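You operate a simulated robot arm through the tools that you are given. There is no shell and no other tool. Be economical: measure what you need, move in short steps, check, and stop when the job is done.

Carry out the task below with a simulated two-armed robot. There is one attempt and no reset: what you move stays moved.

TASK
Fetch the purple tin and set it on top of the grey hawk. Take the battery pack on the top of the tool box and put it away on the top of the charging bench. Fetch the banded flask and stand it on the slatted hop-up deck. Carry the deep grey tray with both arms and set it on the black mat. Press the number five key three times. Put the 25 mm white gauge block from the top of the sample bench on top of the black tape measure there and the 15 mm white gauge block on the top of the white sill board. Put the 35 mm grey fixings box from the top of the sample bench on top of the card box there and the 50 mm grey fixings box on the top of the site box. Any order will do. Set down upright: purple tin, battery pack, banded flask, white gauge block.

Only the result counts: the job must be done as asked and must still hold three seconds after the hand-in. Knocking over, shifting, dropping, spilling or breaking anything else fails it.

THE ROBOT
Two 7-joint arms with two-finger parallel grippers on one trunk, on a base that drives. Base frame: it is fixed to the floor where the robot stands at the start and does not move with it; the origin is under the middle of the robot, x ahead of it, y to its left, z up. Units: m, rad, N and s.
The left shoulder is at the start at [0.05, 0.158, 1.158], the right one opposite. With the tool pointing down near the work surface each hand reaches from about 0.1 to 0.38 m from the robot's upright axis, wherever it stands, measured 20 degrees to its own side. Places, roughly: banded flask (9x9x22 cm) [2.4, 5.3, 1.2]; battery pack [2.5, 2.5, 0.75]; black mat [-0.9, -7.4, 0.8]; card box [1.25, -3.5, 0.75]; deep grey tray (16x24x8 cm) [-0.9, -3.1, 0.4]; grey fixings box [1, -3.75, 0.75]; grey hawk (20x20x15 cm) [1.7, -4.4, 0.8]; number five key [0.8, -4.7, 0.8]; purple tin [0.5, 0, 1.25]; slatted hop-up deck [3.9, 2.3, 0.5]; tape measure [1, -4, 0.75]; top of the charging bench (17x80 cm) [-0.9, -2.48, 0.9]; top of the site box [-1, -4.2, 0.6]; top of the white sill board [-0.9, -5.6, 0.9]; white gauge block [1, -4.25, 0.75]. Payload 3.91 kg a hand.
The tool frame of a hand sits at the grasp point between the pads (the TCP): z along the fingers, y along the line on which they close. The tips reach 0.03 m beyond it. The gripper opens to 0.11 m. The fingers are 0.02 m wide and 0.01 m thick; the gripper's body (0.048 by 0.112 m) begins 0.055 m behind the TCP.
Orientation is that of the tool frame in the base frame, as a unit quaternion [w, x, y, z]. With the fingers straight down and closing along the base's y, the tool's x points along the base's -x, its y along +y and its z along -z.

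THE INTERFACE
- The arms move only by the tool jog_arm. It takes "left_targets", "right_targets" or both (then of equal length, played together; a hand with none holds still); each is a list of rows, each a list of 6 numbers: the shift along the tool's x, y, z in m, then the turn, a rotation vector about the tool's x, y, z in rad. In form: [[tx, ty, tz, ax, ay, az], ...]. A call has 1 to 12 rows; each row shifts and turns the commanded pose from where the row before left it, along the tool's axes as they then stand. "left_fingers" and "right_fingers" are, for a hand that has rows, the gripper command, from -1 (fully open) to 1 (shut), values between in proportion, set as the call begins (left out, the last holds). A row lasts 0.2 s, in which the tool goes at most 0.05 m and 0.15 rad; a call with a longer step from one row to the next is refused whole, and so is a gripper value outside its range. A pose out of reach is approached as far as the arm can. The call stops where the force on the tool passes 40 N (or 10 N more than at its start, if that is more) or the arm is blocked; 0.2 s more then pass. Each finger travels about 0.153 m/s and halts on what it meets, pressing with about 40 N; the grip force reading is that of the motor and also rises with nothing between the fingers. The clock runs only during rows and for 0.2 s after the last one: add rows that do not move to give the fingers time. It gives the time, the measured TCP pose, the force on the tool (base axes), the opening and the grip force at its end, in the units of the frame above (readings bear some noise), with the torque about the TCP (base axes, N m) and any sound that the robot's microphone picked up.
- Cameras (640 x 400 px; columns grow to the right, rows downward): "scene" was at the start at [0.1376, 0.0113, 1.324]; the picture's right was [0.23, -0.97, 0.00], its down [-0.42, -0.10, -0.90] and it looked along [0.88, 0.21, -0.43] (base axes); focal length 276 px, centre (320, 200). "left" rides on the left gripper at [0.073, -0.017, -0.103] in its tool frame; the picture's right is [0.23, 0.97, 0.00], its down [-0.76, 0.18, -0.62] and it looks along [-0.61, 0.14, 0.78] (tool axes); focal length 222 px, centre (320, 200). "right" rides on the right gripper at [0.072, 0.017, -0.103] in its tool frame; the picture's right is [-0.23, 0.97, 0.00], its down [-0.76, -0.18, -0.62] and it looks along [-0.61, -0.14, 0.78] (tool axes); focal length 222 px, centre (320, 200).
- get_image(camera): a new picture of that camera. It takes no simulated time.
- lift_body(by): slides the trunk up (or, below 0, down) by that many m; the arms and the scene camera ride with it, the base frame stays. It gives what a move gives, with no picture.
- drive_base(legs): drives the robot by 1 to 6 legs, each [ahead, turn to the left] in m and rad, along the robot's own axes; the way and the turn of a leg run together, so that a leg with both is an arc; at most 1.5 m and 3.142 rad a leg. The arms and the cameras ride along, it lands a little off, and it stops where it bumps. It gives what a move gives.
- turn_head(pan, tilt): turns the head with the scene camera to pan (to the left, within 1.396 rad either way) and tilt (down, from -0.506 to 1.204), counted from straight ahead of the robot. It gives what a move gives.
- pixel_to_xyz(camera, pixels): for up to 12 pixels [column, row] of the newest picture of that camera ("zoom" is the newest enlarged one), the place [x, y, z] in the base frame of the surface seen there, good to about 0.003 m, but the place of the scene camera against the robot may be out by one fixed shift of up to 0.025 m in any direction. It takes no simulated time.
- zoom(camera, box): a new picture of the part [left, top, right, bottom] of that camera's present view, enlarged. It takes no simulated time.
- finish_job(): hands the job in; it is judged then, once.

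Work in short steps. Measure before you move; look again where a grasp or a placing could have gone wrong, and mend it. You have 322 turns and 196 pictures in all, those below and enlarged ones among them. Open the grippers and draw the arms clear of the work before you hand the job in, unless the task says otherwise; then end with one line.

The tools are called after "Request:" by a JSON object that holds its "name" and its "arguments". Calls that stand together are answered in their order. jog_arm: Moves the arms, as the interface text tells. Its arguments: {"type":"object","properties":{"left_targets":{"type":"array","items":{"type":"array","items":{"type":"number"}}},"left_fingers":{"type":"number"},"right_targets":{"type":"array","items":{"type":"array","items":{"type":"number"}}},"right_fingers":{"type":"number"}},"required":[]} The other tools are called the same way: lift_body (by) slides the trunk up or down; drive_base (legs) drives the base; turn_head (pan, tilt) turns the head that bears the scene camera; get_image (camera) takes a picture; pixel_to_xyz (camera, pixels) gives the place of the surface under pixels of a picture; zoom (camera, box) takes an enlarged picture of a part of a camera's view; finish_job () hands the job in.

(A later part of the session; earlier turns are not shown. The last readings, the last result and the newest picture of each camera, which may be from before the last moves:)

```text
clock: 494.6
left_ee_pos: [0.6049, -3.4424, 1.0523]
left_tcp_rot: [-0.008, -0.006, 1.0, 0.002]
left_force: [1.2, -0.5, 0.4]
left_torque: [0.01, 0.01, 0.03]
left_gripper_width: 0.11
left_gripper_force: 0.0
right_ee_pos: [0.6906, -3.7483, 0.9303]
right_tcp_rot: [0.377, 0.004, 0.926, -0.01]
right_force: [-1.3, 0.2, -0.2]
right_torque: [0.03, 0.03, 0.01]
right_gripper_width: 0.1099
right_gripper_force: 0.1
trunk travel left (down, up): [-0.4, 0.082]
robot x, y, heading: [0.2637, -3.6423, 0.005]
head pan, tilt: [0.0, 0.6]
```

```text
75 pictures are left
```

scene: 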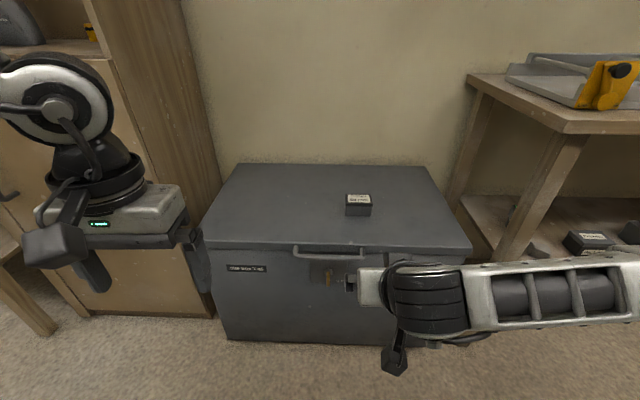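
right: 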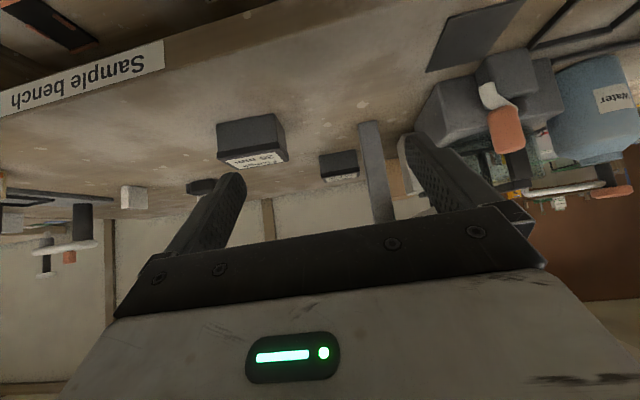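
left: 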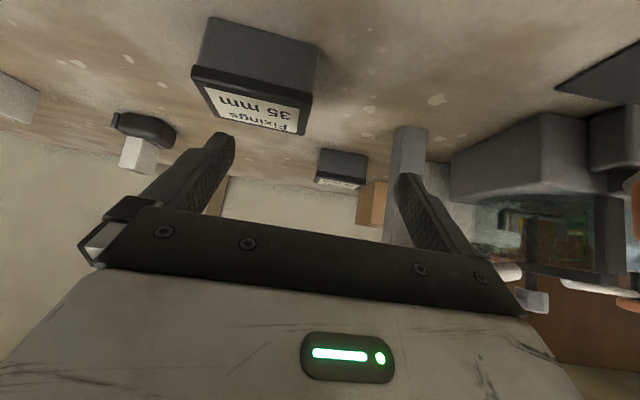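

I landed slightly off; I pivot -0.08 and go to just before the 35 mm box.

Request:
{"name": "drive_base", "arguments": {"legs": [[0, -0.08]]}}

Request:
{"name": "jog_arm", "arguments": {"right_targets": [[-0.012, -0.019, 0, 0, 0, 0], [-0.012, -0.019, 0.02, 0, 0, 0], [-0.012, -0.019, 0.03, 0, 0, 0], [-0.011, 0, 0.04, 0, 0, 0], [0, 0, 0.04, 0, 0, 0], [0, 0, 0, 0, 0, 0]]}}

Request:
{"name": "get_image", "arguments": {"camera": "right"}}

```text
clock: 495.4
left_ee_pos: [0.6201, -3.4695, 1.0507]
left_tcp_rot: [-0.007, 0.031, 0.999, 0.003]
left_force: [0.1, -0.8, -0.2]
left_torque: [0.0, 0.0, 0.01]
left_gripper_width: 0.1101
left_gripper_force: 0.0
right_ee_pos: [0.6814, -3.7813, 0.9317]
right_tcp_rot: [0.377, 0.041, 0.925, -0.026]
right_force: [0.6, -0.1, -0.9]
right_torque: [0.01, 0.01, -0.02]
right_gripper_width: 0.1099
right_gripper_force: 0.1
trunk travel left (down, up): [-0.4, 0.082]
robot x, y, heading: [0.263, -3.64, -0.074]
head pan, tilt: [0.0, 0.6]
```

```text
clock: 496.9
left_ee_pos: [0.619, -3.4693, 1.0515]
left_tcp_rot: [-0.008, 0.031, 0.999, 0.002]
left_force: [-0.2, -0.9, 0.4]
left_torque: [0.0, -0.01, 0.01]
left_gripper_width: 0.11
left_gripper_force: 0.0
right_ee_pos: [0.8028, -3.8511, 0.873]
right_tcp_rot: [0.378, 0.039, 0.925, -0.024]
right_force: [1.3, 0.1, -0.7]
right_torque: [0.03, 0.01, -0.01]
right_gripper_width: 0.11
right_gripper_force: 0.0
trunk travel left (down, up): [-0.4, 0.082]
robot x, y, heading: [0.2655, -3.6375, -0.073]
head pan, tilt: [0.0, 0.6]
```

```text
74 pictures are left
```

right: 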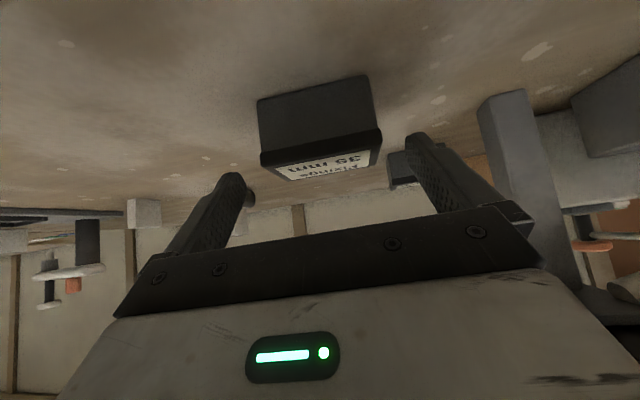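

Centred on it. I move in, close and lift.

Request:
{"name": "jog_arm", "arguments": {"right_targets": [[0, 0.001, 0.026, 0, 0, 0], [0, 0.001, 0.026, 0, 0, 0], [0, 0, 0, 0, 0, 0]]}}

Request:
{"name": "jog_arm", "arguments": {"right_targets": [[0, 0, 0, 0, 0, 0], [0, 0, 0, 0, 0, 0], [0, 0, 0, 0, 0, 0]], "right_fingers": 1}}

Request:
{"name": "jog_arm", "arguments": {"right_targets": [[-0.0035, 0, -0.0035, 0, 0, 0], [-0.0035, 0, -0.0035, 0, 0, 0], [-0.007, 0, -0.007, 0, 0, 0], [-0.014, 0, -0.014, 0, 0, 0], [-0.02, 0, -0.02, 0, 0, 0], [-0.02, 0, -0.02, 0, 0, 0]]}}

Request:
{"name": "get_image", "arguments": {"camera": "right"}}

```text
clock: 497.6
left_ee_pos: [0.6177, -3.4698, 1.0511]
left_tcp_rot: [-0.007, 0.031, 0.999, 0.002]
left_force: [0.1, -0.4, -0.1]
left_torque: [-0.01, 0.0, 0.02]
left_gripper_width: 0.1101
left_gripper_force: 0.1
right_ee_pos: [0.8381, -3.8528, 0.8354]
right_tcp_rot: [0.378, 0.04, 0.925, -0.026]
right_force: [0.1, 0.3, 0.7]
right_torque: [-0.01, 0.01, -0.01]
right_gripper_width: 0.11
right_gripper_force: 0.2
trunk travel left (down, up): [-0.4, 0.082]
robot x, y, heading: [0.26, -3.6433, -0.072]
head pan, tilt: [0.0, 0.6]
```

```text
clock: 498.4
left_ee_pos: [0.6186, -3.4689, 1.0512]
left_tcp_rot: [-0.007, 0.031, 0.999, 0.002]
left_force: [0.7, -0.5, -0.5]
left_torque: [0.0, 0.0, -0.02]
left_gripper_width: 0.1099
left_gripper_force: 0.1
right_ee_pos: [0.8379, -3.8535, 0.8369]
right_tcp_rot: [0.378, 0.039, 0.925, -0.025]
right_force: [2.1, 1.5, 0.0]
right_torque: [0.19, -0.06, -0.03]
right_gripper_width: 0.0797
right_gripper_force: 40.1
trunk travel left (down, up): [-0.4, 0.082]
robot x, y, heading: [0.263, -3.643, -0.071]
head pan, tilt: [0.0, 0.6]
```

```text
clock: 499.9
left_ee_pos: [0.6197, -3.4694, 1.0516]
left_tcp_rot: [-0.008, 0.032, 0.999, 0.002]
left_force: [-0.5, -0.4, 0.7]
left_torque: [0.01, 0.0, 0.02]
left_gripper_width: 0.1101
left_gripper_force: 0.0
right_ee_pos: [0.8374, -3.8526, 0.9331]
right_tcp_rot: [0.377, 0.04, 0.925, -0.025]
right_force: [-0.3, 1.0, -2.8]
right_torque: [-0.03, 0.04, -0.01]
right_gripper_width: 0.08
right_gripper_force: 40.0
trunk travel left (down, up): [-0.4, 0.082]
robot x, y, heading: [0.2633, -3.6379, -0.068]
head pan, tilt: [0.0, 0.6]
```

```text
73 pictures are left
```

right: 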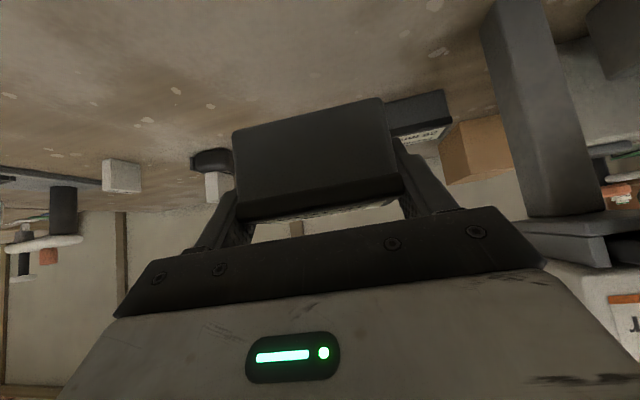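

Held. I withdraw the hand, raise the trunk, and drive round to the bench's north end.

Request:
{"name": "drive_base", "arguments": {"legs": [[-0.27, 0]]}}

Request:
{"name": "lift_body", "arguments": {"by": 0.08}}

Request:
{"name": "jog_arm", "arguments": {"right_targets": [[0.02, 0.01, -0.035, 0, 0, 0], [0.02, 0.01, -0.035, 0, 0, 0], [0.02, 0.01, -0.035, 0, 0, 0], [0.02, 0, -0.035, 0, 0, 0]]}}

Request:
{"name": "drive_base", "arguments": {"legs": [[0, 1.53], [0.82, 0], [0, -1.46], [1.2, 0]]}}

Request:
{"name": "turn_head", "arguments": {"pan": -1.2, "tilt": 0.5}}

Request:
{"name": "get_image", "arguments": {"camera": "scene"}}

```text
clock: 501.7
left_ee_pos: [0.359, -3.45, 1.0519]
left_tcp_rot: [-0.008, 0.034, 0.999, 0.002]
left_force: [-0.3, 0.0, 0.1]
left_torque: [0.01, 0.01, 0.02]
left_gripper_width: 0.1098
left_gripper_force: 0.0
right_ee_pos: [0.5769, -3.8331, 0.9336]
right_tcp_rot: [0.378, 0.042, 0.924, -0.026]
right_force: [0.2, 1.5, -3.1]
right_torque: [0.02, -0.01, 0.0]
right_gripper_width: 0.0796
right_gripper_force: 40.4
trunk travel left (down, up): [-0.4, 0.082]
robot x, y, heading: [0.0053, -3.621, -0.071]
head pan, tilt: [0.0, 0.6]
```

```text
clock: 502.9
left_ee_pos: [0.3605, -3.4511, 1.1304]
left_tcp_rot: [-0.009, 0.033, 0.999, 0.003]
left_force: [0.3, 0.9, 0.5]
left_torque: [-0.02, 0.02, 0.02]
left_gripper_width: 0.1099
left_gripper_force: 0.1
right_ee_pos: [0.5772, -3.8337, 1.0133]
right_tcp_rot: [0.377, 0.042, 0.925, -0.026]
right_force: [0.4, 0.3, -3.0]
right_torque: [0.03, 0.0, -0.02]
right_gripper_width: 0.0799
right_gripper_force: 39.5
trunk travel left (down, up): [-0.48, 0.002]
robot x, y, heading: [0.0054, -3.6224, -0.077]
head pan, tilt: [0.0, 0.6]
```

```text
clock: 503.9
left_ee_pos: [0.3591, -3.4509, 1.1312]
left_tcp_rot: [-0.008, 0.033, 0.999, 0.002]
left_force: [-0.8, 0.2, -1.3]
left_torque: [-0.02, -0.03, 0.0]
left_gripper_width: 0.11
left_gripper_force: 0.0
right_ee_pos: [0.4252, -3.7862, 1.0579]
right_tcp_rot: [0.378, 0.042, 0.924, -0.026]
right_force: [0.0, 0.5, -3.2]
right_torque: [0.0, 0.03, 0.01]
right_gripper_width: 0.0797
right_gripper_force: 40.2
trunk travel left (down, up): [-0.48, 0.002]
robot x, y, heading: [0.0041, -3.6195, -0.073]
head pan, tilt: [0.0, 0.6]
```

```text
clock: 521.5
left_ee_pos: [1.6686, -2.553, 1.132]
left_tcp_rot: [-0.009, -0.018, 1.0, 0.002]
left_force: [0.1, -0.4, 0.5]
left_torque: [0.02, -0.01, -0.03]
left_gripper_width: 0.11
left_gripper_force: 0.0
right_ee_pos: [1.7675, -2.8799, 1.0573]
right_tcp_rot: [0.378, -0.005, 0.926, -0.006]
right_force: [0.7, 0.7, -1.8]
right_torque: [0.0, -0.01, -0.01]
right_gripper_width: 0.0799
right_gripper_force: 40.1
trunk travel left (down, up): [-0.48, 0.002]
robot x, y, heading: [1.3321, -2.7557, 0.027]
head pan, tilt: [0.0, 0.6]
```

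```text
clock: 522.9
left_ee_pos: [1.6687, -2.552, 1.1309]
left_tcp_rot: [-0.008, -0.017, 1.0, 0.001]
left_force: [0.4, -0.1, 0.4]
left_torque: [0.05, -0.01, 0.0]
left_gripper_width: 0.11
left_gripper_force: 0.0
right_ee_pos: [1.7671, -2.8797, 1.0571]
right_tcp_rot: [0.378, -0.006, 0.926, -0.006]
right_force: [-0.7, 0.3, -2.3]
right_torque: [0.01, 0.04, 0.0]
right_gripper_width: 0.0799
right_gripper_force: 40.2
trunk travel left (down, up): [-0.48, 0.002]
robot x, y, heading: [1.3321, -2.7537, 0.024]
head pan, tilt: [-1.201, 0.499]
```

```text
72 pictures are left
```

scene: 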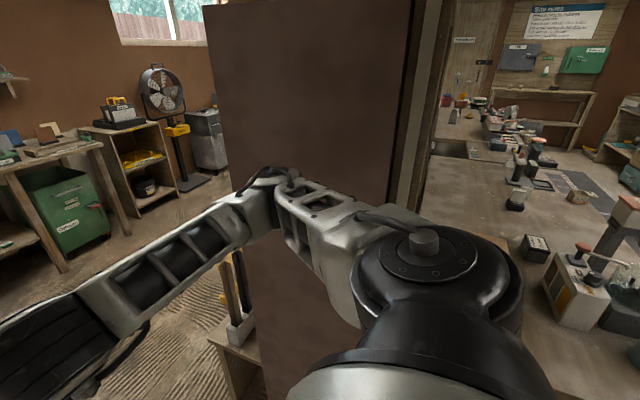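

I retract the left hand so it clears the partition end, then turn to face south toward the card box.

Request:
{"name": "jog_arm", "arguments": {"left_targets": [[0.035, 0, 0, 0, 0, 0], [0.035, 0, 0, 0, 0, 0], [0.035, 0, 0, 0, 0, 0], [0.035, 0, 0, 0, 0, 0], [0, 0, 0, 0, 0, 0]]}}

Request:
{"name": "drive_base", "arguments": {"legs": [[-0.04, 0], [0, -1.6]]}}

Request:
{"name": "turn_head", "arguments": {"pan": -0.1, "tilt": 0.7}}

Request:
{"name": "get_image", "arguments": {"camera": "scene"}}

```text
clock: 524.1
left_ee_pos: [1.565, -2.5616, 1.1521]
left_tcp_rot: [-0.01, -0.018, 1.0, 0.001]
left_force: [0.7, 0.4, -0.7]
left_torque: [0.02, 0.0, 0.01]
left_gripper_width: 0.11
left_gripper_force: 0.1
left hand out of reach, approached as far as the arm can: row 3, 4
right_ee_pos: [1.768, -2.88, 1.0568]
right_tcp_rot: [0.378, -0.006, 0.926, -0.006]
right_force: [-1.1, -0.1, -2.5]
right_torque: [0.0, 0.0, 0.03]
right_gripper_width: 0.0799
right_gripper_force: 39.6
trunk travel left (down, up): [-0.48, 0.002]
robot x, y, heading: [1.33, -2.7557, 0.024]
head pan, tilt: [-1.201, 0.499]
```

```text
clock: 528.9
left_ee_pos: [1.4767, -3.0015, 1.1525]
left_tcp_rot: [-0.007, 0.713, 0.701, 0.008]
left_force: [-0.2, -0.4, 0.5]
left_torque: [-0.02, -0.01, 0.0]
left_gripper_width: 0.1098
left_gripper_force: 0.1
right_ee_pos: [1.1483, -3.1885, 1.0563]
right_tcp_rot: [0.255, 0.668, 0.642, -0.279]
right_force: [-0.5, 0.4, -2.3]
right_torque: [-0.02, 0.01, 0.0]
right_gripper_width: 0.0801
right_gripper_force: 39.7
trunk travel left (down, up): [-0.48, 0.002]
robot x, y, heading: [1.2875, -2.76, -1.595]
head pan, tilt: [-1.201, 0.499]
```

```text
clock: 530.2
left_ee_pos: [1.4761, -3.0014, 1.1504]
left_tcp_rot: [-0.005, 0.713, 0.701, 0.008]
left_force: [-0.1, -0.4, 0.0]
left_torque: [-0.01, -0.04, 0.03]
left_gripper_width: 0.1103
left_gripper_force: 0.1
right_ee_pos: [1.1494, -3.1891, 1.0582]
right_tcp_rot: [0.255, 0.668, 0.642, -0.278]
right_force: [0.3, 0.3, -3.3]
right_torque: [0.02, -0.01, 0.02]
right_gripper_width: 0.08
right_gripper_force: 39.8
trunk travel left (down, up): [-0.48, 0.002]
robot x, y, heading: [1.2914, -2.7577, -1.592]
head pan, tilt: [-0.099, 0.7]
```

```text
71 pictures are left
```

scene: 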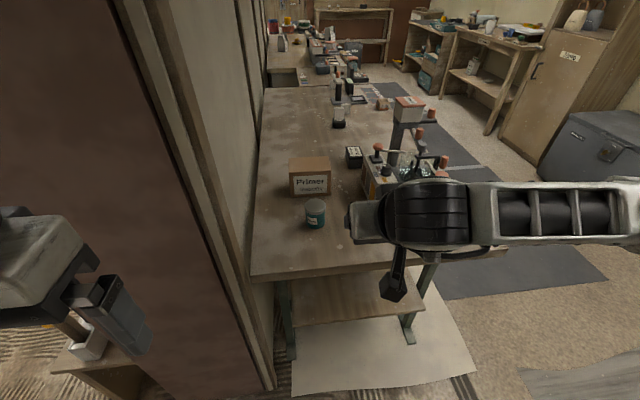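

The card box is at (310,172), with a teal jar in front. I measure them.

Request:
{"name": "zoom", "arguments": {"camera": "scene", "box": [250, 130, 410, 240]}}

Request:
{"name": "pixel_to_xyz", "arguments": {"camera": "zoom", "pixels": [[160, 130], [240, 110], [315, 130], [325, 160], [160, 165], [240, 140], [240, 200], [265, 285], [265, 340], [410, 90], [500, 180], [60, 300]]}}

Request:
{"name": "pixel_to_xyz", "arguments": {"camera": "scene", "pixels": [[252, 275], [330, 268], [410, 262], [275, 380], [245, 200], [250, 300]]}}

```text
3.64 times, centred on (330, 185) of scene
```

zoom: 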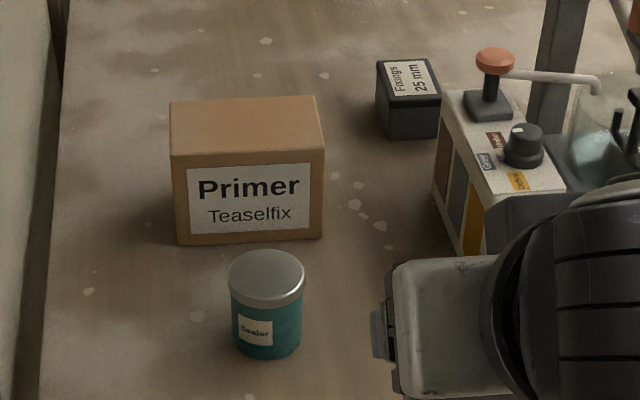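

```text
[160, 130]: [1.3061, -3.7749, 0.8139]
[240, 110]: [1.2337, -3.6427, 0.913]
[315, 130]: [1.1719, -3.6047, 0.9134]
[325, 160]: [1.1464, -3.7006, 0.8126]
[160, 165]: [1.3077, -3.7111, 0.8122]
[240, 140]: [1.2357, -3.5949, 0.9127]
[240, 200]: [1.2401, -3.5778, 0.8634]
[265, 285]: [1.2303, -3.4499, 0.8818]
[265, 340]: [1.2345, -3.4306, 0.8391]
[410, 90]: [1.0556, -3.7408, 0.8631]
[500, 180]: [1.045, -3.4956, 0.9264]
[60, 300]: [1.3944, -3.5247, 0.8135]
```

```text
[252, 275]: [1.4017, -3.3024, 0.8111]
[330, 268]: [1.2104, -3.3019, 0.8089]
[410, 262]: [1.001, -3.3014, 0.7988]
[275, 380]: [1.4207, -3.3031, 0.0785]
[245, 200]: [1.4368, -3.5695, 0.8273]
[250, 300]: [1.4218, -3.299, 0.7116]
```

Card box: centre (1.245, -3.61), top z≈0.899; jar top z≈0.87. I drive to (1.20, -2.985), heading -1.31, so the right arm has the reach.

Request:
{"name": "drive_base", "arguments": {"legs": [[0, -0.36], [0.245, 0], [0, 0.645]]}}

Request:
{"name": "get_image", "arguments": {"camera": "right"}}

```text
clock: 533.0
left_ee_pos: [1.3006, -3.2391, 1.1553]
left_tcp_rot: [-0.002, 0.824, 0.566, 0.0]
left_force: [0.2, -0.5, -0.1]
left_torque: [-0.01, 0.03, 0.01]
left_gripper_width: 0.1101
left_gripper_force: 0.1
right_ee_pos: [0.9289, -3.2999, 1.0599]
right_tcp_rot: [0.205, 0.769, 0.514, -0.321]
right_force: [0.1, -0.1, -2.6]
right_torque: [0.02, 0.02, 0.01]
right_gripper_width: 0.0799
right_gripper_force: 40.7
trunk travel left (down, up): [-0.48, 0.002]
robot x, y, heading: [1.2096, -2.9521, -1.948]
head pan, tilt: [-0.099, 0.7]
stopped in leg 2: the robot was blocked; the commanded pose is now the measured one
```

```text
69 pictures are left
```

right: 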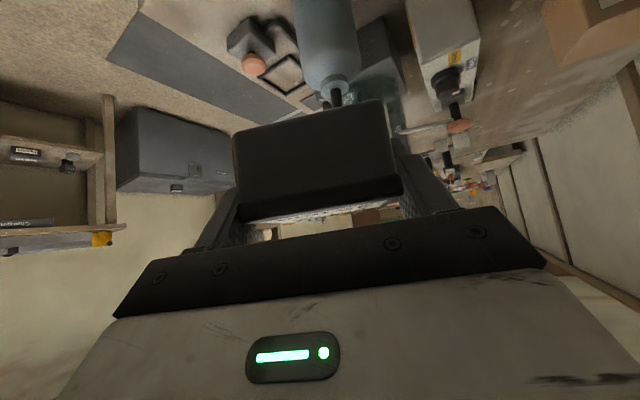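

It touched the bench end, so I back off 1.5 cm, turn to heading -1.34 and lower the trunk 0.1.

Request:
{"name": "drive_base", "arguments": {"legs": [[-0.012, 0], [0, 0.605]]}}

Request:
{"name": "lift_body", "arguments": {"by": -0.08}}

Request:
{"name": "jog_arm", "arguments": {"right_targets": [[-0.028, 0, 0.028, 0, 0, 0], [-0.028, 0, 0.028, 0, 0, 0], [-0.028, 0, 0.028, 0, 0, 0], [0, 0, 0, 0, 0, 0]]}}

Request:
{"name": "get_image", "arguments": {"camera": "scene"}}

```text
clock: 535.4
left_ee_pos: [1.4552, -3.1349, 1.1528]
left_tcp_rot: [-0.007, 0.619, 0.785, 0.003]
left_force: [0.4, -0.4, -0.1]
left_torque: [-0.02, -0.02, 0.0]
left_gripper_width: 0.1101
left_gripper_force: 0.1
right_ee_pos: [1.1822, -3.3951, 1.0586]
right_tcp_rot: [0.287, 0.583, 0.719, -0.245]
right_force: [0.3, 0.3, -2.8]
right_torque: [0.0, 0.0, 0.02]
right_gripper_width: 0.0799
right_gripper_force: 40.1
trunk travel left (down, up): [-0.48, 0.002]
robot x, y, heading: [1.2172, -2.9442, -1.345]
head pan, tilt: [-0.099, 0.7]
```

```text
clock: 536.6
left_ee_pos: [1.4547, -3.1348, 1.0734]
left_tcp_rot: [-0.006, 0.62, 0.785, 0.003]
left_force: [0.9, -0.4, -0.1]
left_torque: [0.01, -0.02, 0.01]
left_gripper_width: 0.1101
left_gripper_force: 0.1
right_ee_pos: [1.1803, -3.3951, 0.9771]
right_tcp_rot: [0.287, 0.583, 0.719, -0.244]
right_force: [0.5, -0.1, -2.2]
right_torque: [0.03, 0.01, 0.03]
right_gripper_width: 0.0797
right_gripper_force: 39.6
trunk travel left (down, up): [-0.4, 0.082]
robot x, y, heading: [1.2175, -2.9437, -1.345]
head pan, tilt: [-0.099, 0.7]
```

```text
clock: 537.6
left_ee_pos: [1.4548, -3.1348, 1.0735]
left_tcp_rot: [-0.007, 0.62, 0.785, 0.003]
left_force: [0.2, -0.5, -0.3]
left_torque: [-0.02, -0.02, 0.0]
left_gripper_width: 0.1099
left_gripper_force: 0.0
right_ee_pos: [1.209, -3.5123, 0.9737]
right_tcp_rot: [0.288, 0.583, 0.719, -0.245]
right_force: [0.1, 0.9, -2.6]
right_torque: [0.03, 0.0, 0.01]
right_gripper_width: 0.0798
right_gripper_force: 40.3
trunk travel left (down, up): [-0.4, 0.082]
robot x, y, heading: [1.2186, -2.9424, -1.339]
head pan, tilt: [-0.099, 0.7]
```

```text
68 pictures are left
```

scene: 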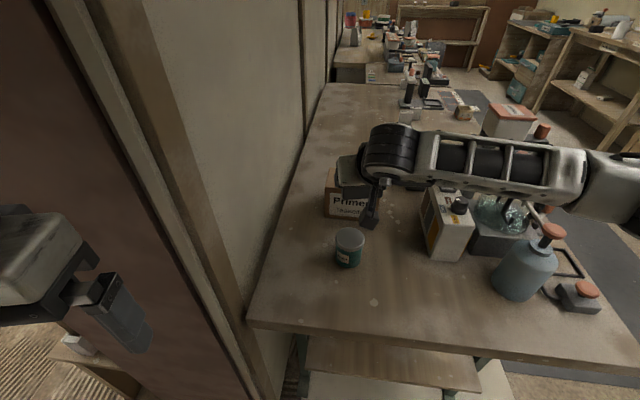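

The forearm passes above the bottle. I continue 0.10 forward to the card box, staying at z≈0.955.

Request:
{"name": "jog_arm", "arguments": {"right_targets": [[-0.0197, 0.0042, 0.029, 0, 0, 0], [-0.0197, 0.0042, 0.029, 0, 0, 0], [-0.0197, 0.0042, 0.029, 0, 0, 0], [0, 0, 0, 0, 0, 0]]}}

Request:
{"name": "zoom", "arguments": {"camera": "scene", "box": [280, 100, 480, 280]}}

```text
clock: 538.6
left_ee_pos: [1.4547, -3.1346, 1.0725]
left_tcp_rot: [-0.007, 0.621, 0.784, 0.003]
left_force: [0.3, 0.0, -1.0]
left_torque: [-0.01, -0.04, -0.04]
left_gripper_width: 0.11
left_gripper_force: 0.0
right_ee_pos: [1.2397, -3.6087, 0.9538]
right_tcp_rot: [0.287, 0.582, 0.72, -0.244]
right_force: [-0.4, 0.5, -2.4]
right_torque: [0.05, 0.02, -0.01]
right_gripper_width: 0.0796
right_gripper_force: 39.6
trunk travel left (down, up): [-0.4, 0.082]
robot x, y, heading: [1.2147, -2.9419, -1.346]
head pan, tilt: [-0.099, 0.7]
```

```text
2.22 times, centred on (380, 190) of scene
```

zoom: 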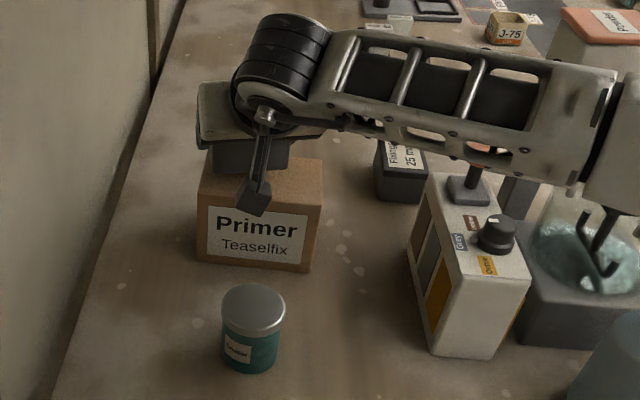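

In place over the card box. I feel down in small steps.

Request:
{"name": "jog_arm", "arguments": {"right_targets": [[0.005, 0, 0.005, 0, 0, 0], [0.0035, 0, 0.0035, 0, 0, 0], [0.0021, 0, 0.0021, 0, 0, 0]]}}

Request:
{"name": "jog_arm", "arguments": {"right_targets": [[0.0021, 0, 0.0021, 0, 0, 0], [0.0014, 0, 0.0014, 0, 0, 0]]}}

```text
clock: 539.4
left_ee_pos: [1.4544, -3.1355, 1.0732]
left_tcp_rot: [-0.007, 0.62, 0.785, 0.004]
left_force: [0.4, 1.0, 0.4]
left_torque: [0.03, 0.01, 0.0]
left_gripper_width: 0.11
left_gripper_force: 0.0
right_ee_pos: [1.2372, -3.6089, 0.9396]
right_tcp_rot: [0.287, 0.583, 0.719, -0.245]
right_force: [1.2, 0.0, -3.6]
right_torque: [0.03, -0.02, -0.01]
right_gripper_width: 0.08
right_gripper_force: 39.8
trunk travel left (down, up): [-0.4, 0.082]
robot x, y, heading: [1.2184, -2.9425, -1.347]
head pan, tilt: [-0.099, 0.7]
```

```text
clock: 540.0
left_ee_pos: [1.4545, -3.1337, 1.0728]
left_tcp_rot: [-0.006, 0.619, 0.785, 0.003]
left_force: [-0.2, 0.0, 0.4]
left_torque: [0.01, -0.01, 0.03]
left_gripper_width: 0.1099
left_gripper_force: 0.1
right_ee_pos: [1.2383, -3.6087, 0.9369]
right_tcp_rot: [0.289, 0.583, 0.719, -0.245]
right_force: [-1.3, 1.5, 4.1]
right_torque: [-0.05, -0.26, 0.06]
right_gripper_width: 0.08
right_gripper_force: 40.1
trunk travel left (down, up): [-0.4, 0.082]
robot x, y, heading: [1.2164, -2.9446, -1.341]
head pan, tilt: [-0.099, 0.7]
```

Contact on the card box. I open and withdraw upward and back along the tool axis.

Request:
{"name": "jog_arm", "arguments": {"right_targets": [[0, 0, 0, 0, 0, 0], [0, 0, 0, 0, 0, 0], [0, 0, 0, 0, 0, 0]], "right_fingers": -1}}

Request:
{"name": "jog_arm", "arguments": {"right_targets": [[0, 0, -0.03, 0, 0, 0], [0, 0, -0.04, 0, 0, 0], [0, 0, -0.04, 0, 0, 0], [0, 0, -0.04, 0, 0, 0], [0.02, 0, -0.03, 0, 0, 0], [0, 0, 0, 0, 0, 0]]}}

Request:
{"name": "zoom", "arguments": {"camera": "scene", "box": [280, 100, 480, 280]}}

```text
clock: 540.8
left_ee_pos: [1.4543, -3.1354, 1.0727]
left_tcp_rot: [-0.007, 0.62, 0.785, 0.004]
left_force: [-0.1, 0.2, 0.7]
left_torque: [0.0, -0.02, 0.01]
left_gripper_width: 0.1101
left_gripper_force: 0.1
right_ee_pos: [1.2377, -3.609, 0.9356]
right_tcp_rot: [0.288, 0.583, 0.72, -0.244]
right_force: [-0.1, 0.1, 0.9]
right_torque: [0.01, 0.01, -0.01]
right_gripper_width: 0.1098
right_gripper_force: 0.1
trunk travel left (down, up): [-0.4, 0.082]
robot x, y, heading: [1.2149, -2.9461, -1.348]
head pan, tilt: [-0.099, 0.7]
```

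```text
clock: 542.2
left_ee_pos: [1.4543, -3.1357, 1.0726]
left_tcp_rot: [-0.007, 0.62, 0.785, 0.002]
left_force: [1.3, 0.2, 0.0]
left_torque: [0.02, 0.03, -0.01]
left_gripper_width: 0.11
left_gripper_force: 0.2
right_ee_pos: [1.2096, -3.4726, 1.0506]
right_tcp_rot: [0.287, 0.584, 0.719, -0.244]
right_force: [0.5, -0.5, -0.3]
right_torque: [0.01, -0.02, 0.01]
right_gripper_width: 0.11
right_gripper_force: 0.1
trunk travel left (down, up): [-0.4, 0.082]
robot x, y, heading: [1.2167, -2.9396, -1.346]
head pan, tilt: [-0.099, 0.7]
```

```text
2.22 times, centred on (380, 190) of scene
```

zoom: 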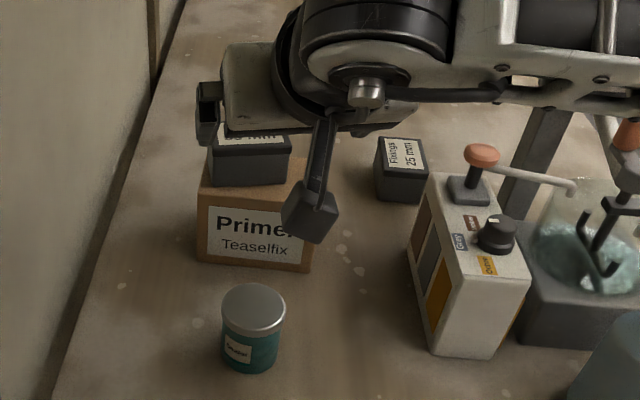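

The 35 mm box sits on the card box. I back off, return through the opening to the aisle and head for the 15 mm block.

Request:
{"name": "drive_base", "arguments": {"legs": [[-0.2, 0]]}}

Request:
{"name": "jog_arm", "arguments": {"right_targets": [[0.02, 0, -0.035, 0, 0, 0], [0.02, 0, -0.035, 0, 0, 0], [0.02, 0, -0.035, 0, 0, 0]]}}

Request:
{"name": "drive_base", "arguments": {"legs": [[0, -1.76], [1.2, 0], [0, 1.55]]}}

Request:
{"name": "turn_head", "arguments": {"pan": 0, "tilt": 0.5}}

Request:
{"name": "get_image", "arguments": {"camera": "scene"}}

```text
clock: 543.7
left_ee_pos: [1.4111, -2.9444, 1.0732]
left_tcp_rot: [-0.007, 0.619, 0.785, 0.003]
left_force: [0.8, -0.7, -0.7]
left_torque: [-0.04, -0.02, 0.01]
left_gripper_width: 0.1103
left_gripper_force: 0.1
right_ee_pos: [1.1678, -3.2841, 1.0503]
right_tcp_rot: [0.289, 0.582, 0.72, -0.245]
right_force: [-1.2, -0.5, 0.0]
right_torque: [0.01, 0.0, -0.02]
right_gripper_width: 0.1098
right_gripper_force: 0.1
trunk travel left (down, up): [-0.4, 0.082]
robot x, y, heading: [1.1731, -2.7555, -1.344]
head pan, tilt: [-0.099, 0.7]
```

```text
clock: 544.5
left_ee_pos: [1.4125, -2.946, 1.0726]
left_tcp_rot: [-0.006, 0.619, 0.785, 0.003]
left_force: [0.4, 0.2, -0.4]
left_torque: [0.0, -0.04, 0.01]
left_gripper_width: 0.1102
left_gripper_force: 0.1
right_ee_pos: [1.1455, -3.1696, 1.0832]
right_tcp_rot: [0.288, 0.582, 0.72, -0.244]
right_force: [-0.1, -0.3, -0.4]
right_torque: [0.02, -0.03, -0.01]
right_gripper_width: 0.1101
right_gripper_force: 0.1
trunk travel left (down, up): [-0.4, 0.082]
robot x, y, heading: [1.1703, -2.7577, -1.339]
head pan, tilt: [-0.099, 0.7]
```

```text
clock: 558.5
left_ee_pos: [0.1761, -2.9981, 1.0728]
left_tcp_rot: [-0.005, 0.736, 0.677, 0.005]
left_force: [-0.1, -0.1, 0.7]
left_torque: [0.0, 0.03, -0.05]
left_gripper_width: 0.11
left_gripper_force: 0.1
right_ee_pos: [-0.149, -3.1275, 1.0835]
right_tcp_rot: [0.245, 0.69, 0.618, -0.287]
right_force: [-1.5, 1.2, -0.7]
right_torque: [0.0, -0.01, 0.01]
right_gripper_width: 0.1099
right_gripper_force: 0.1
trunk travel left (down, up): [-0.4, 0.082]
robot x, y, heading: [0.0102, -2.7426, -1.666]
head pan, tilt: [-0.099, 0.7]
```

```text
clock: 559.2
left_ee_pos: [0.1757, -2.998, 1.0728]
left_tcp_rot: [-0.005, 0.736, 0.676, 0.004]
left_force: [0.0, -1.1, -0.9]
left_torque: [-0.01, 0.03, 0.02]
left_gripper_width: 0.1098
left_gripper_force: 0.1
right_ee_pos: [-0.1487, -3.1279, 1.0832]
right_tcp_rot: [0.246, 0.689, 0.619, -0.286]
right_force: [-0.6, -0.2, -0.1]
right_torque: [0.0, 0.03, 0.0]
right_gripper_width: 0.1099
right_gripper_force: 0.0
trunk travel left (down, up): [-0.4, 0.082]
robot x, y, heading: [0.0088, -2.7416, -1.668]
head pan, tilt: [0.0, 0.499]
```

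```text
65 pictures are left
```

scene: 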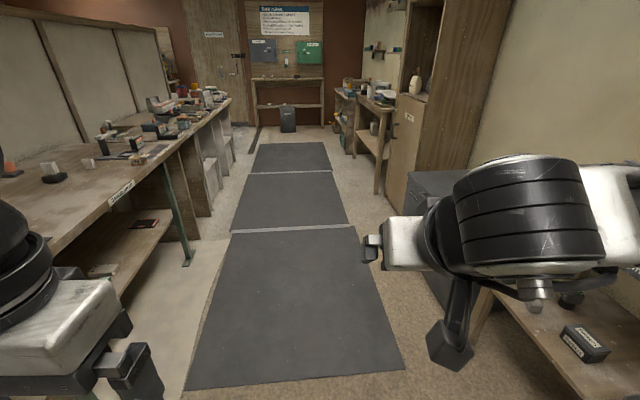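

I drive to about (0.28, -4.45) and face the bench.

Request:
{"name": "drive_base", "arguments": {"legs": [[0, 0.254], [1.2, 0], [0.53, 0], [0, 1.41]]}}

Request:
{"name": "turn_head", "arguments": {"pan": -0.1, "tilt": 0.75}}

Request:
{"name": "get_image", "arguments": {"camera": "scene"}}

```text
clock: 572.3
left_ee_pos: [0.5363, -4.2399, 1.072]
left_tcp_rot: [-0.007, -0.021, 1.0, -0.001]
left_force: [0.6, -0.4, -0.2]
left_torque: [-0.03, 0.0, 0.0]
left_gripper_width: 0.11
left_gripper_force: 0.0
right_ee_pos: [0.7069, -4.5451, 1.0842]
right_tcp_rot: [0.377, -0.008, 0.926, -0.006]
right_force: [0.0, 0.0, 0.5]
right_torque: [0.02, 0.0, 0.05]
right_gripper_width: 0.1101
right_gripper_force: 0.1
trunk travel left (down, up): [-0.4, 0.082]
robot x, y, heading: [0.3018, -4.4385, 0.039]
head pan, tilt: [0.0, 0.499]
```

```text
clock: 573.0
left_ee_pos: [0.5355, -4.2405, 1.0728]
left_tcp_rot: [-0.006, -0.022, 1.0, -0.001]
left_force: [0.8, 0.5, 0.3]
left_torque: [0.02, 0.04, -0.04]
left_gripper_width: 0.1103
left_gripper_force: 0.0
right_ee_pos: [0.7069, -4.5455, 1.0832]
right_tcp_rot: [0.377, -0.009, 0.926, -0.005]
right_force: [-0.8, 0.2, -0.3]
right_torque: [-0.03, -0.02, 0.02]
right_gripper_width: 0.1099
right_gripper_force: 0.1
trunk travel left (down, up): [-0.4, 0.082]
robot x, y, heading: [0.3023, -4.4391, 0.036]
head pan, tilt: [-0.099, 0.75]
```

```text
64 pictures are left
```

scene: 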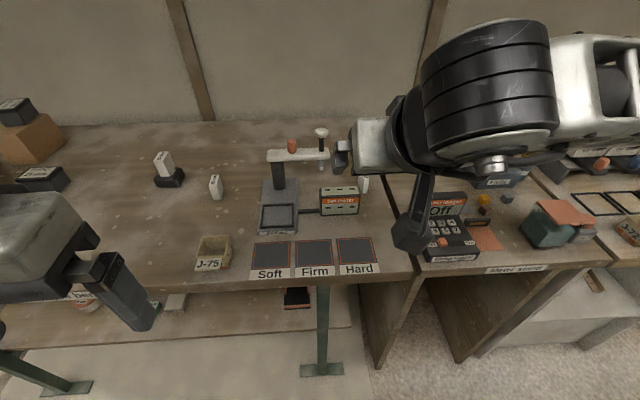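

I see the 15 mm block at (364,183) and a keypad at (445,230). I zoom in on both.

Request:
{"name": "zoom", "arguments": {"camera": "scene", "box": [310, 150, 490, 270]}}

Request:
{"name": "pixel_to_xyz", "arguments": {"camera": "zoom", "pixels": [[190, 95], [182, 118], [205, 118], [190, 140], [130, 140], [165, 135], [65, 200], [485, 270], [460, 255], [485, 290], [510, 265], [500, 200]]}}

```text
3.33 times, centred on (400, 210) of scene
```

zoom: 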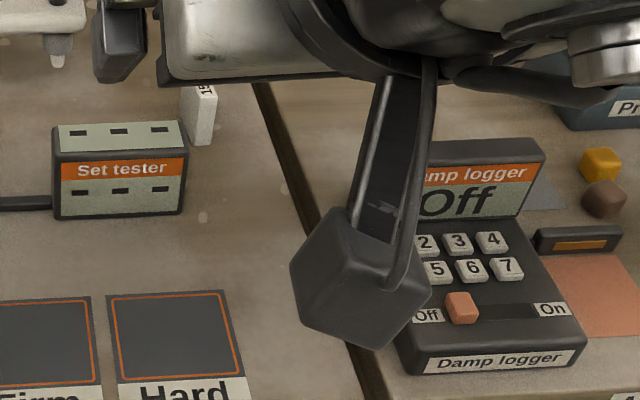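

```text
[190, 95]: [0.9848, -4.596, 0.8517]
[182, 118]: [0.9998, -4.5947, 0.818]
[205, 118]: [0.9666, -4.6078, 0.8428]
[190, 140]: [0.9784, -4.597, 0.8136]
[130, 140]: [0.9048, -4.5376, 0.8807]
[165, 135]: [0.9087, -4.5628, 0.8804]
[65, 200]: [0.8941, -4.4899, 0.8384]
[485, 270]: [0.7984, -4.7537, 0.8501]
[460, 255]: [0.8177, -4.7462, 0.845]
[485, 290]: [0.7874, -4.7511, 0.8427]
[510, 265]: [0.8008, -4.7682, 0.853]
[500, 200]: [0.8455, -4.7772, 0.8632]
```

The 15 mm block's long axis points about +0.55 rad and the meter stands left of it, so I approach from the south-west: base to (0.35, -4.83), heading 0.55.

Request:
{"name": "drive_base", "arguments": {"legs": [[0, -1.484], [0.39, 0], [0, 2.0]]}}

Request:
{"name": "get_image", "arguments": {"camera": "right"}}

```text
clock: 583.9
left_ee_pos: [0.4607, -4.5398, 1.0723]
left_tcp_rot: [-0.006, -0.26, 0.966, -0.002]
left_force: [0.0, 0.1, -0.3]
left_torque: [0.02, -0.03, -0.01]
left_gripper_width: 0.11
left_gripper_force: 0.1
right_ee_pos: [0.7537, -4.732, 1.0825]
right_tcp_rot: [0.368, -0.23, 0.897, 0.086]
right_force: [0.1, -0.4, -0.2]
right_torque: [0.03, 0.01, -0.03]
right_gripper_width: 0.11
right_gripper_force: 0.1
trunk travel left (down, up): [-0.4, 0.082]
robot x, y, heading: [0.3493, -4.8287, 0.523]
head pan, tilt: [-0.099, 0.75]
```

```text
62 pictures are left
```

right: 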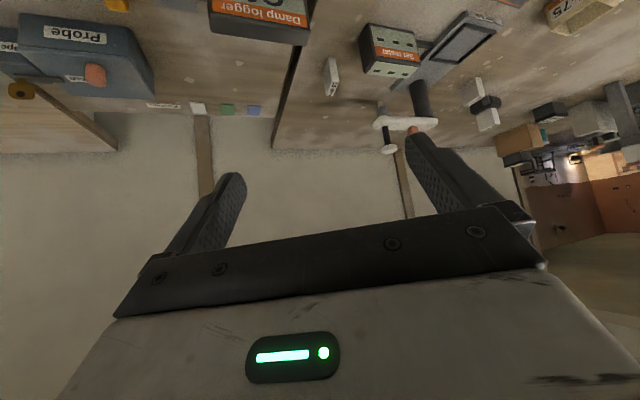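

The block shows at (331,77). I zoom in and measure block, meter and damp logger.

Request:
{"name": "zoom", "arguments": {"camera": "right", "box": [280, 10, 440, 110]}}

Request:
{"name": "pixel_to_xyz", "arguments": {"camera": "zoom", "pixels": [[190, 200], [220, 200], [200, 245], [230, 245], [205, 290], [232, 285], [195, 290], [215, 340], [180, 190], [340, 100], [350, 180], [360, 255]]}}

```text
4.00 times, centred on (360, 60) of right
```

zoom: 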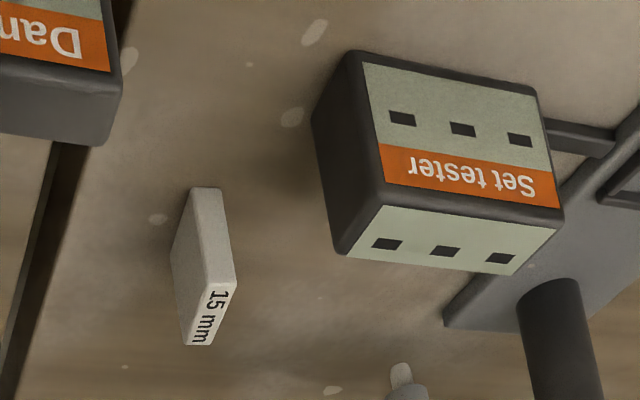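

```text
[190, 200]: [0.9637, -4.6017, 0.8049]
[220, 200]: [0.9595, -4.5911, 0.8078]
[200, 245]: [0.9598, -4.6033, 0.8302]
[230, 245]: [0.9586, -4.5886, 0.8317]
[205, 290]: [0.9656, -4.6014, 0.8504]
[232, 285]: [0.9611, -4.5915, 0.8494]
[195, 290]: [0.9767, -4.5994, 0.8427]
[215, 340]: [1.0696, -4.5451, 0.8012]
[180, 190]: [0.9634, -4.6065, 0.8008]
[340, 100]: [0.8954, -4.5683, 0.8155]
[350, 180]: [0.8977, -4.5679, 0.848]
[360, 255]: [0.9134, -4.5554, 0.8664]
```

I measure the block's top corners to get its direction.

Request:
{"name": "pixel_to_xyz", "arguments": {"camera": "zoom", "pixels": [[188, 338], [207, 340], [230, 290], [206, 290], [198, 315], [220, 315], [175, 265], [182, 320]]}}

```text
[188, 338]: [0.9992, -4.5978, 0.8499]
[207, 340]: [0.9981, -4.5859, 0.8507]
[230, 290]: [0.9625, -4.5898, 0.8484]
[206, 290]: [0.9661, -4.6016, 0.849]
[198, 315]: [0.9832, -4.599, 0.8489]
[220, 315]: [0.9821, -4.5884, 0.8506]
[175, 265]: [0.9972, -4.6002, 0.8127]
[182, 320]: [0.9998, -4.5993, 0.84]
```

The block's long axis is only +0.11 rad, centre (0.981, -4.594). To clear the meter I use a steeper tool (25° from vertical) and place the base at (0.37, -4.53), heading 0.11.

Request:
{"name": "drive_base", "arguments": {"legs": [[0, 0.974], [0.3, 0], [0, -1.387]]}}

Request:
{"name": "jog_arm", "arguments": {"right_targets": [[0, 0, 0, 0, 0.117, 0], [0, 0, 0, 0, 0.117, 0], [0, 0, 0, 0, 0.116, 0], [0, 0, 0, 0, 0, 0]], "right_fingers": -0.3}}

Request:
{"name": "get_image", "arguments": {"camera": "right"}}

```text
clock: 591.7
left_ee_pos: [0.5791, -4.306, 1.0734]
left_tcp_rot: [-0.007, -0.078, 0.997, -0.001]
left_force: [0.7, 0.0, -1.2]
left_torque: [0.03, -0.02, -0.02]
left_gripper_width: 0.1101
left_gripper_force: 0.1
right_ee_pos: [0.7826, -4.5915, 1.0827]
right_tcp_rot: [0.377, -0.059, 0.924, 0.015]
right_force: [-0.8, -0.5, -0.4]
right_torque: [0.01, -0.02, 0.02]
right_gripper_width: 0.1099
right_gripper_force: 0.1
trunk travel left (down, up): [-0.4, 0.082]
robot x, y, heading: [0.3727, -4.5264, 0.141]
head pan, tilt: [-0.099, 0.75]
```

```text
clock: 592.7
left_ee_pos: [0.5795, -4.3056, 1.073]
left_tcp_rot: [-0.007, -0.079, 0.997, -0.001]
left_force: [-0.3, 0.3, -0.7]
left_torque: [0.0, 0.0, 0.03]
left_gripper_width: 0.1101
left_gripper_force: 0.2
right_ee_pos: [0.7811, -4.5903, 1.0838]
right_tcp_rot: [0.21, -0.061, 0.976, 0.004]
right_force: [-0.8, 0.9, 0.2]
right_torque: [0.01, 0.02, 0.02]
right_gripper_width: 0.0715
right_gripper_force: 0.1
trunk travel left (down, up): [-0.4, 0.082]
robot x, y, heading: [0.3695, -4.5305, 0.146]
head pan, tilt: [-0.099, 0.75]
```

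```text
60 pictures are left
```

right: 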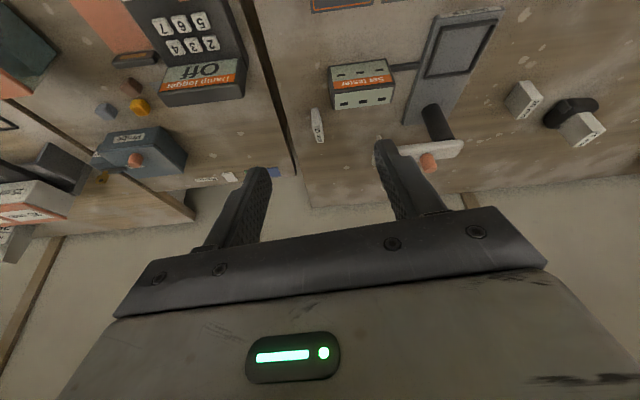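

Clear view: the keypad reads 2 3 4 / 5 6 7, the five key at (200,20). I measure the keys and the block here.

Request:
{"name": "pixel_to_xyz", "arguments": {"camera": "right", "pixels": [[200, 20], [180, 22], [161, 26], [210, 42], [192, 45], [175, 47], [317, 135], [313, 115], [360, 95], [393, 92]]}}

Request:
{"name": "drive_base", "arguments": {"legs": [[0, -0.03]]}}

```text
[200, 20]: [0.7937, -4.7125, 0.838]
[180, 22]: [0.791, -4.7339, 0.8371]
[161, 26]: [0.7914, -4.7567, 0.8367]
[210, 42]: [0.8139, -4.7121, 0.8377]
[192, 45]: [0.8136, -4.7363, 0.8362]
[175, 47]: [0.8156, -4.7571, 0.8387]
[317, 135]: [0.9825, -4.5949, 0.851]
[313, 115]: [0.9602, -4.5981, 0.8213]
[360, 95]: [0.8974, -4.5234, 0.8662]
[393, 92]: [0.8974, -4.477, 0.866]
```

```text
clock: 593.5
left_ee_pos: [0.5863, -4.3125, 1.0722]
left_tcp_rot: [-0.007, -0.063, 0.998, -0.001]
left_force: [0.2, 0.7, 0.5]
left_torque: [0.01, 0.01, -0.04]
left_gripper_width: 0.1101
left_gripper_force: 0.1
right_ee_pos: [0.7788, -4.6033, 1.0837]
right_tcp_rot: [0.211, -0.047, 0.976, 0.002]
right_force: [-0.3, 0.5, 0.5]
right_torque: [0.01, -0.01, 0.02]
right_gripper_width: 0.0715
right_gripper_force: 0.0
trunk travel left (down, up): [-0.4, 0.082]
robot x, y, heading: [0.3686, -4.5273, 0.112]
head pan, tilt: [-0.099, 0.75]
```

Five key is at (0.794, -4.7125, top 0.838). Now I bring the hand down toward the block along its tool axis.

Request:
{"name": "jog_arm", "arguments": {"right_targets": [[-0.0413, -0.0028, 0, 0, 0, 0], [-0.0413, -0.0028, 0, 0, 0, 0], [0, 0, 0.045, 0, 0, 0], [0, 0, 0.045, 0, 0, 0], [0, 0, 0.045, 0, 0, 0], [0, 0, 0.045, 0, 0, 0], [0, 0, 0.045, 0, 0, 0], [0, 0, 0, 0, 0, 0]]}}

Request:
{"name": "get_image", "arguments": {"camera": "right"}}

```text
clock: 595.3
left_ee_pos: [0.5843, -4.3129, 1.0724]
left_tcp_rot: [-0.007, -0.062, 0.998, -0.001]
left_force: [-0.5, 0.0, -0.5]
left_torque: [0.01, 0.0, 0.03]
left_gripper_width: 0.1101
left_gripper_force: 0.2
right_ee_pos: [0.9451, -4.5915, 0.9131]
right_tcp_rot: [0.21, -0.048, 0.976, 0.002]
right_force: [0.3, -0.3, -0.4]
right_torque: [-0.03, -0.01, 0.01]
right_gripper_width: 0.0716
right_gripper_force: 0.1
trunk travel left (down, up): [-0.4, 0.082]
robot x, y, heading: [0.3672, -4.5324, 0.113]
head pan, tilt: [-0.099, 0.75]
```

```text
59 pictures are left
```

right: 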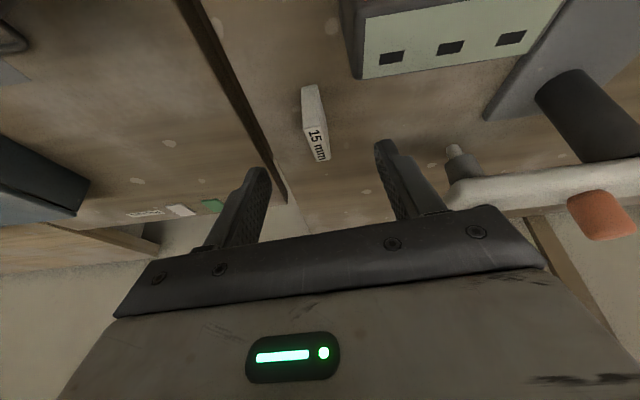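

Well aligned. I go down the remaining 8 cm and close.

Request:
{"name": "jog_arm", "arguments": {"right_targets": [[0, -0.0023, 0.04, 0, 0, 0], [-0.001, -0.0023, 0.04, 0, 0, 0], [0, 0, 0.002, 0, 0, 0]]}}

Request:
{"name": "jog_arm", "arguments": {"right_targets": [[0, 0, 0, 0, 0, 0], [0, 0, 0, 0, 0, 0], [0, 0, 0, 0, 0, 0], [0, 0, 0, 0, 0, 0]], "right_fingers": 1}}

Request:
{"name": "jog_arm", "arguments": {"right_targets": [[-0.002, 0, -0.0045, 0, 0, 0], [-0.004, 0, -0.009, 0, 0, 0], [-0.008, 0, -0.018, 0, 0, 0], [-0.016, 0, -0.036, 0, 0, 0], [-0.016, 0, -0.036, 0, 0, 0]]}}

Request:
{"name": "get_image", "arguments": {"camera": "right"}}

```text
clock: 596.1
left_ee_pos: [0.5856, -4.3123, 1.072]
left_tcp_rot: [-0.007, -0.063, 0.998, -0.001]
left_force: [0.8, 0.9, 0.0]
left_torque: [0.03, -0.01, 0.01]
left_gripper_width: 0.1103
left_gripper_force: 0.1
right_ee_pos: [0.9828, -4.5957, 0.8402]
right_tcp_rot: [0.211, -0.046, 0.976, 0.002]
right_force: [0.0, 0.5, -0.2]
right_torque: [-0.01, 0.0, 0.03]
right_gripper_width: 0.0713
right_gripper_force: 0.1
trunk travel left (down, up): [-0.4, 0.082]
robot x, y, heading: [0.3705, -4.5304, 0.116]
head pan, tilt: [-0.099, 0.75]
```

```text
clock: 597.1
left_ee_pos: [0.585, -4.3125, 1.0732]
left_tcp_rot: [-0.006, -0.063, 0.998, -0.002]
left_force: [0.5, -0.1, 1.7]
left_torque: [-0.02, -0.01, 0.0]
left_gripper_width: 0.1098
left_gripper_force: 0.1
right_ee_pos: [0.9815, -4.5961, 0.8394]
right_tcp_rot: [0.21, -0.047, 0.977, 0.002]
right_force: [0.3, 0.1, 1.1]
right_torque: [0.02, -0.07, -0.01]
right_gripper_width: 0.014
right_gripper_force: 40.0
trunk travel left (down, up): [-0.4, 0.082]
robot x, y, heading: [0.374, -4.5293, 0.119]
head pan, tilt: [-0.099, 0.75]
```

```text
clock: 598.3
left_ee_pos: [0.5855, -4.3125, 1.0725]
left_tcp_rot: [-0.008, -0.063, 0.998, -0.001]
left_force: [0.6, -0.7, -0.2]
left_torque: [-0.02, -0.02, -0.01]
left_gripper_width: 0.11
left_gripper_force: 0.0
right_ee_pos: [0.9796, -4.5937, 0.9501]
right_tcp_rot: [0.209, -0.048, 0.977, 0.001]
right_force: [-0.9, -0.5, -0.9]
right_torque: [0.01, 0.01, -0.01]
right_gripper_width: 0.0141
right_gripper_force: 40.3
trunk travel left (down, up): [-0.4, 0.082]
robot x, y, heading: [0.3679, -4.5267, 0.117]
head pan, tilt: [-0.099, 0.75]
```

```text
58 pictures are left
```

right: 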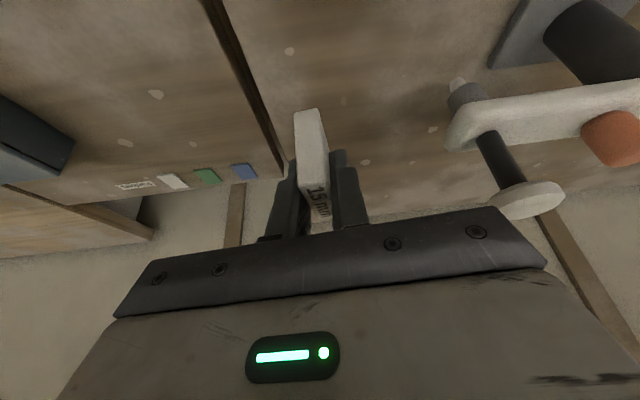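

Held (width 0.014), base 0.040 below the TCP. With the left hand free I press the key now: I draw the right hand in, and drive to (0.375, -4.86).

Request:
{"name": "jog_arm", "arguments": {"right_targets": [[0.03, 0, -0.031, 0, 0, 0], [0.03, 0, -0.031, 0, 0, 0], [0.03, 0, -0.031, 0, 0, 0], [0.03, 0, -0.031, 0, 0, 0], [0.03, 0, -0.031, 0, 0, 0]]}}

Request:
{"name": "drive_base", "arguments": {"legs": [[0, -1.68], [0.335, 0], [0, 1.56]]}}

Request:
{"name": "jog_arm", "arguments": {"left_targets": [[-0.02, -0.01, 0, 0, -0.11, 0], [-0.03, -0.01, 0, 0, -0.11, 0], [-0.03, -0.01, 0, 0, -0.11, 0], [-0.03, 0, 0, 0, -0.11, 0], [0, 0, 0, 0, 0, 0]], "left_fingers": 1}}

Request:
{"name": "get_image", "arguments": {"camera": "left"}}

```text
clock: 599.5
left_ee_pos: [0.5855, -4.3131, 1.0719]
left_tcp_rot: [-0.007, -0.063, 0.998, -0.001]
left_force: [0.3, -0.3, -1.0]
left_torque: [-0.01, 0.0, 0.01]
left_gripper_width: 0.1098
left_gripper_force: 0.0
right_ee_pos: [0.7818, -4.6158, 1.0278]
right_tcp_rot: [0.21, -0.046, 0.977, 0.002]
right_force: [0.3, 0.9, 0.0]
right_torque: [-0.01, 0.0, -0.01]
right_gripper_width: 0.0136
right_gripper_force: 40.6
trunk travel left (down, up): [-0.4, 0.082]
robot x, y, heading: [0.3711, -4.526, 0.118]
head pan, tilt: [-0.099, 0.75]
```

```text
clock: 609.6
left_ee_pos: [0.6106, -4.6739, 1.0732]
left_tcp_rot: [-0.007, -0.008, 1.0, -0.002]
left_force: [-0.3, 0.4, 0.6]
left_torque: [-0.04, 0.01, -0.01]
left_gripper_width: 0.11
left_gripper_force: 0.1
right_ee_pos: [0.7734, -4.9971, 1.0284]
right_tcp_rot: [0.209, 0.007, 0.978, -0.009]
right_force: [0.5, 0.8, -0.6]
right_torque: [0.02, -0.01, 0.01]
right_gripper_width: 0.0137
right_gripper_force: 40.1
trunk travel left (down, up): [-0.4, 0.082]
robot x, y, heading: [0.3763, -4.8668, 0.003]
head pan, tilt: [-0.099, 0.75]
```

```text
clock: 610.8
left_ee_pos: [0.7164, -4.7031, 1.0927]
left_tcp_rot: [0.211, -0.008, 0.977, 0.001]
left_force: [-0.5, -0.3, 0.6]
left_torque: [-0.01, 0.03, 0.0]
left_gripper_width: 0.0
left_gripper_force: 38.2
right_ee_pos: [0.7739, -4.997, 1.0285]
right_tcp_rot: [0.211, 0.007, 0.977, -0.011]
right_force: [-0.1, -0.1, 0.1]
right_torque: [-0.01, -0.02, 0.02]
right_gripper_width: 0.0143
right_gripper_force: 40.1
trunk travel left (down, up): [-0.4, 0.082]
robot x, y, heading: [0.3749, -4.8648, 0.006]
head pan, tilt: [-0.099, 0.75]
```

```text
57 pictures are left
```

left: 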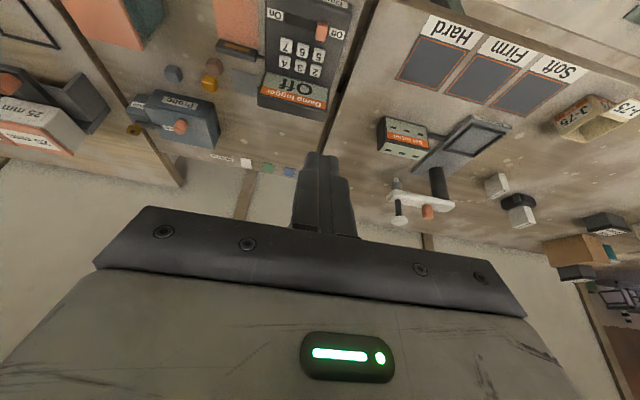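

The keypad shows around (303,58). I zoom in and measure the five key with this camera.

Request:
{"name": "zoom", "arguments": {"camera": "left", "box": [250, 0, 370, 120]}}

```text
3.33 times, centred on (310, 60) of left
```

zoom: 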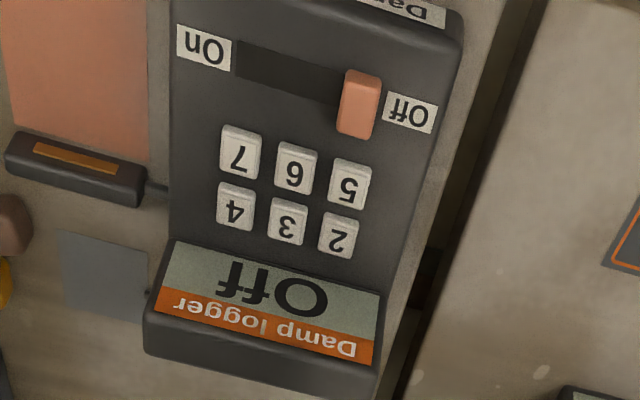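

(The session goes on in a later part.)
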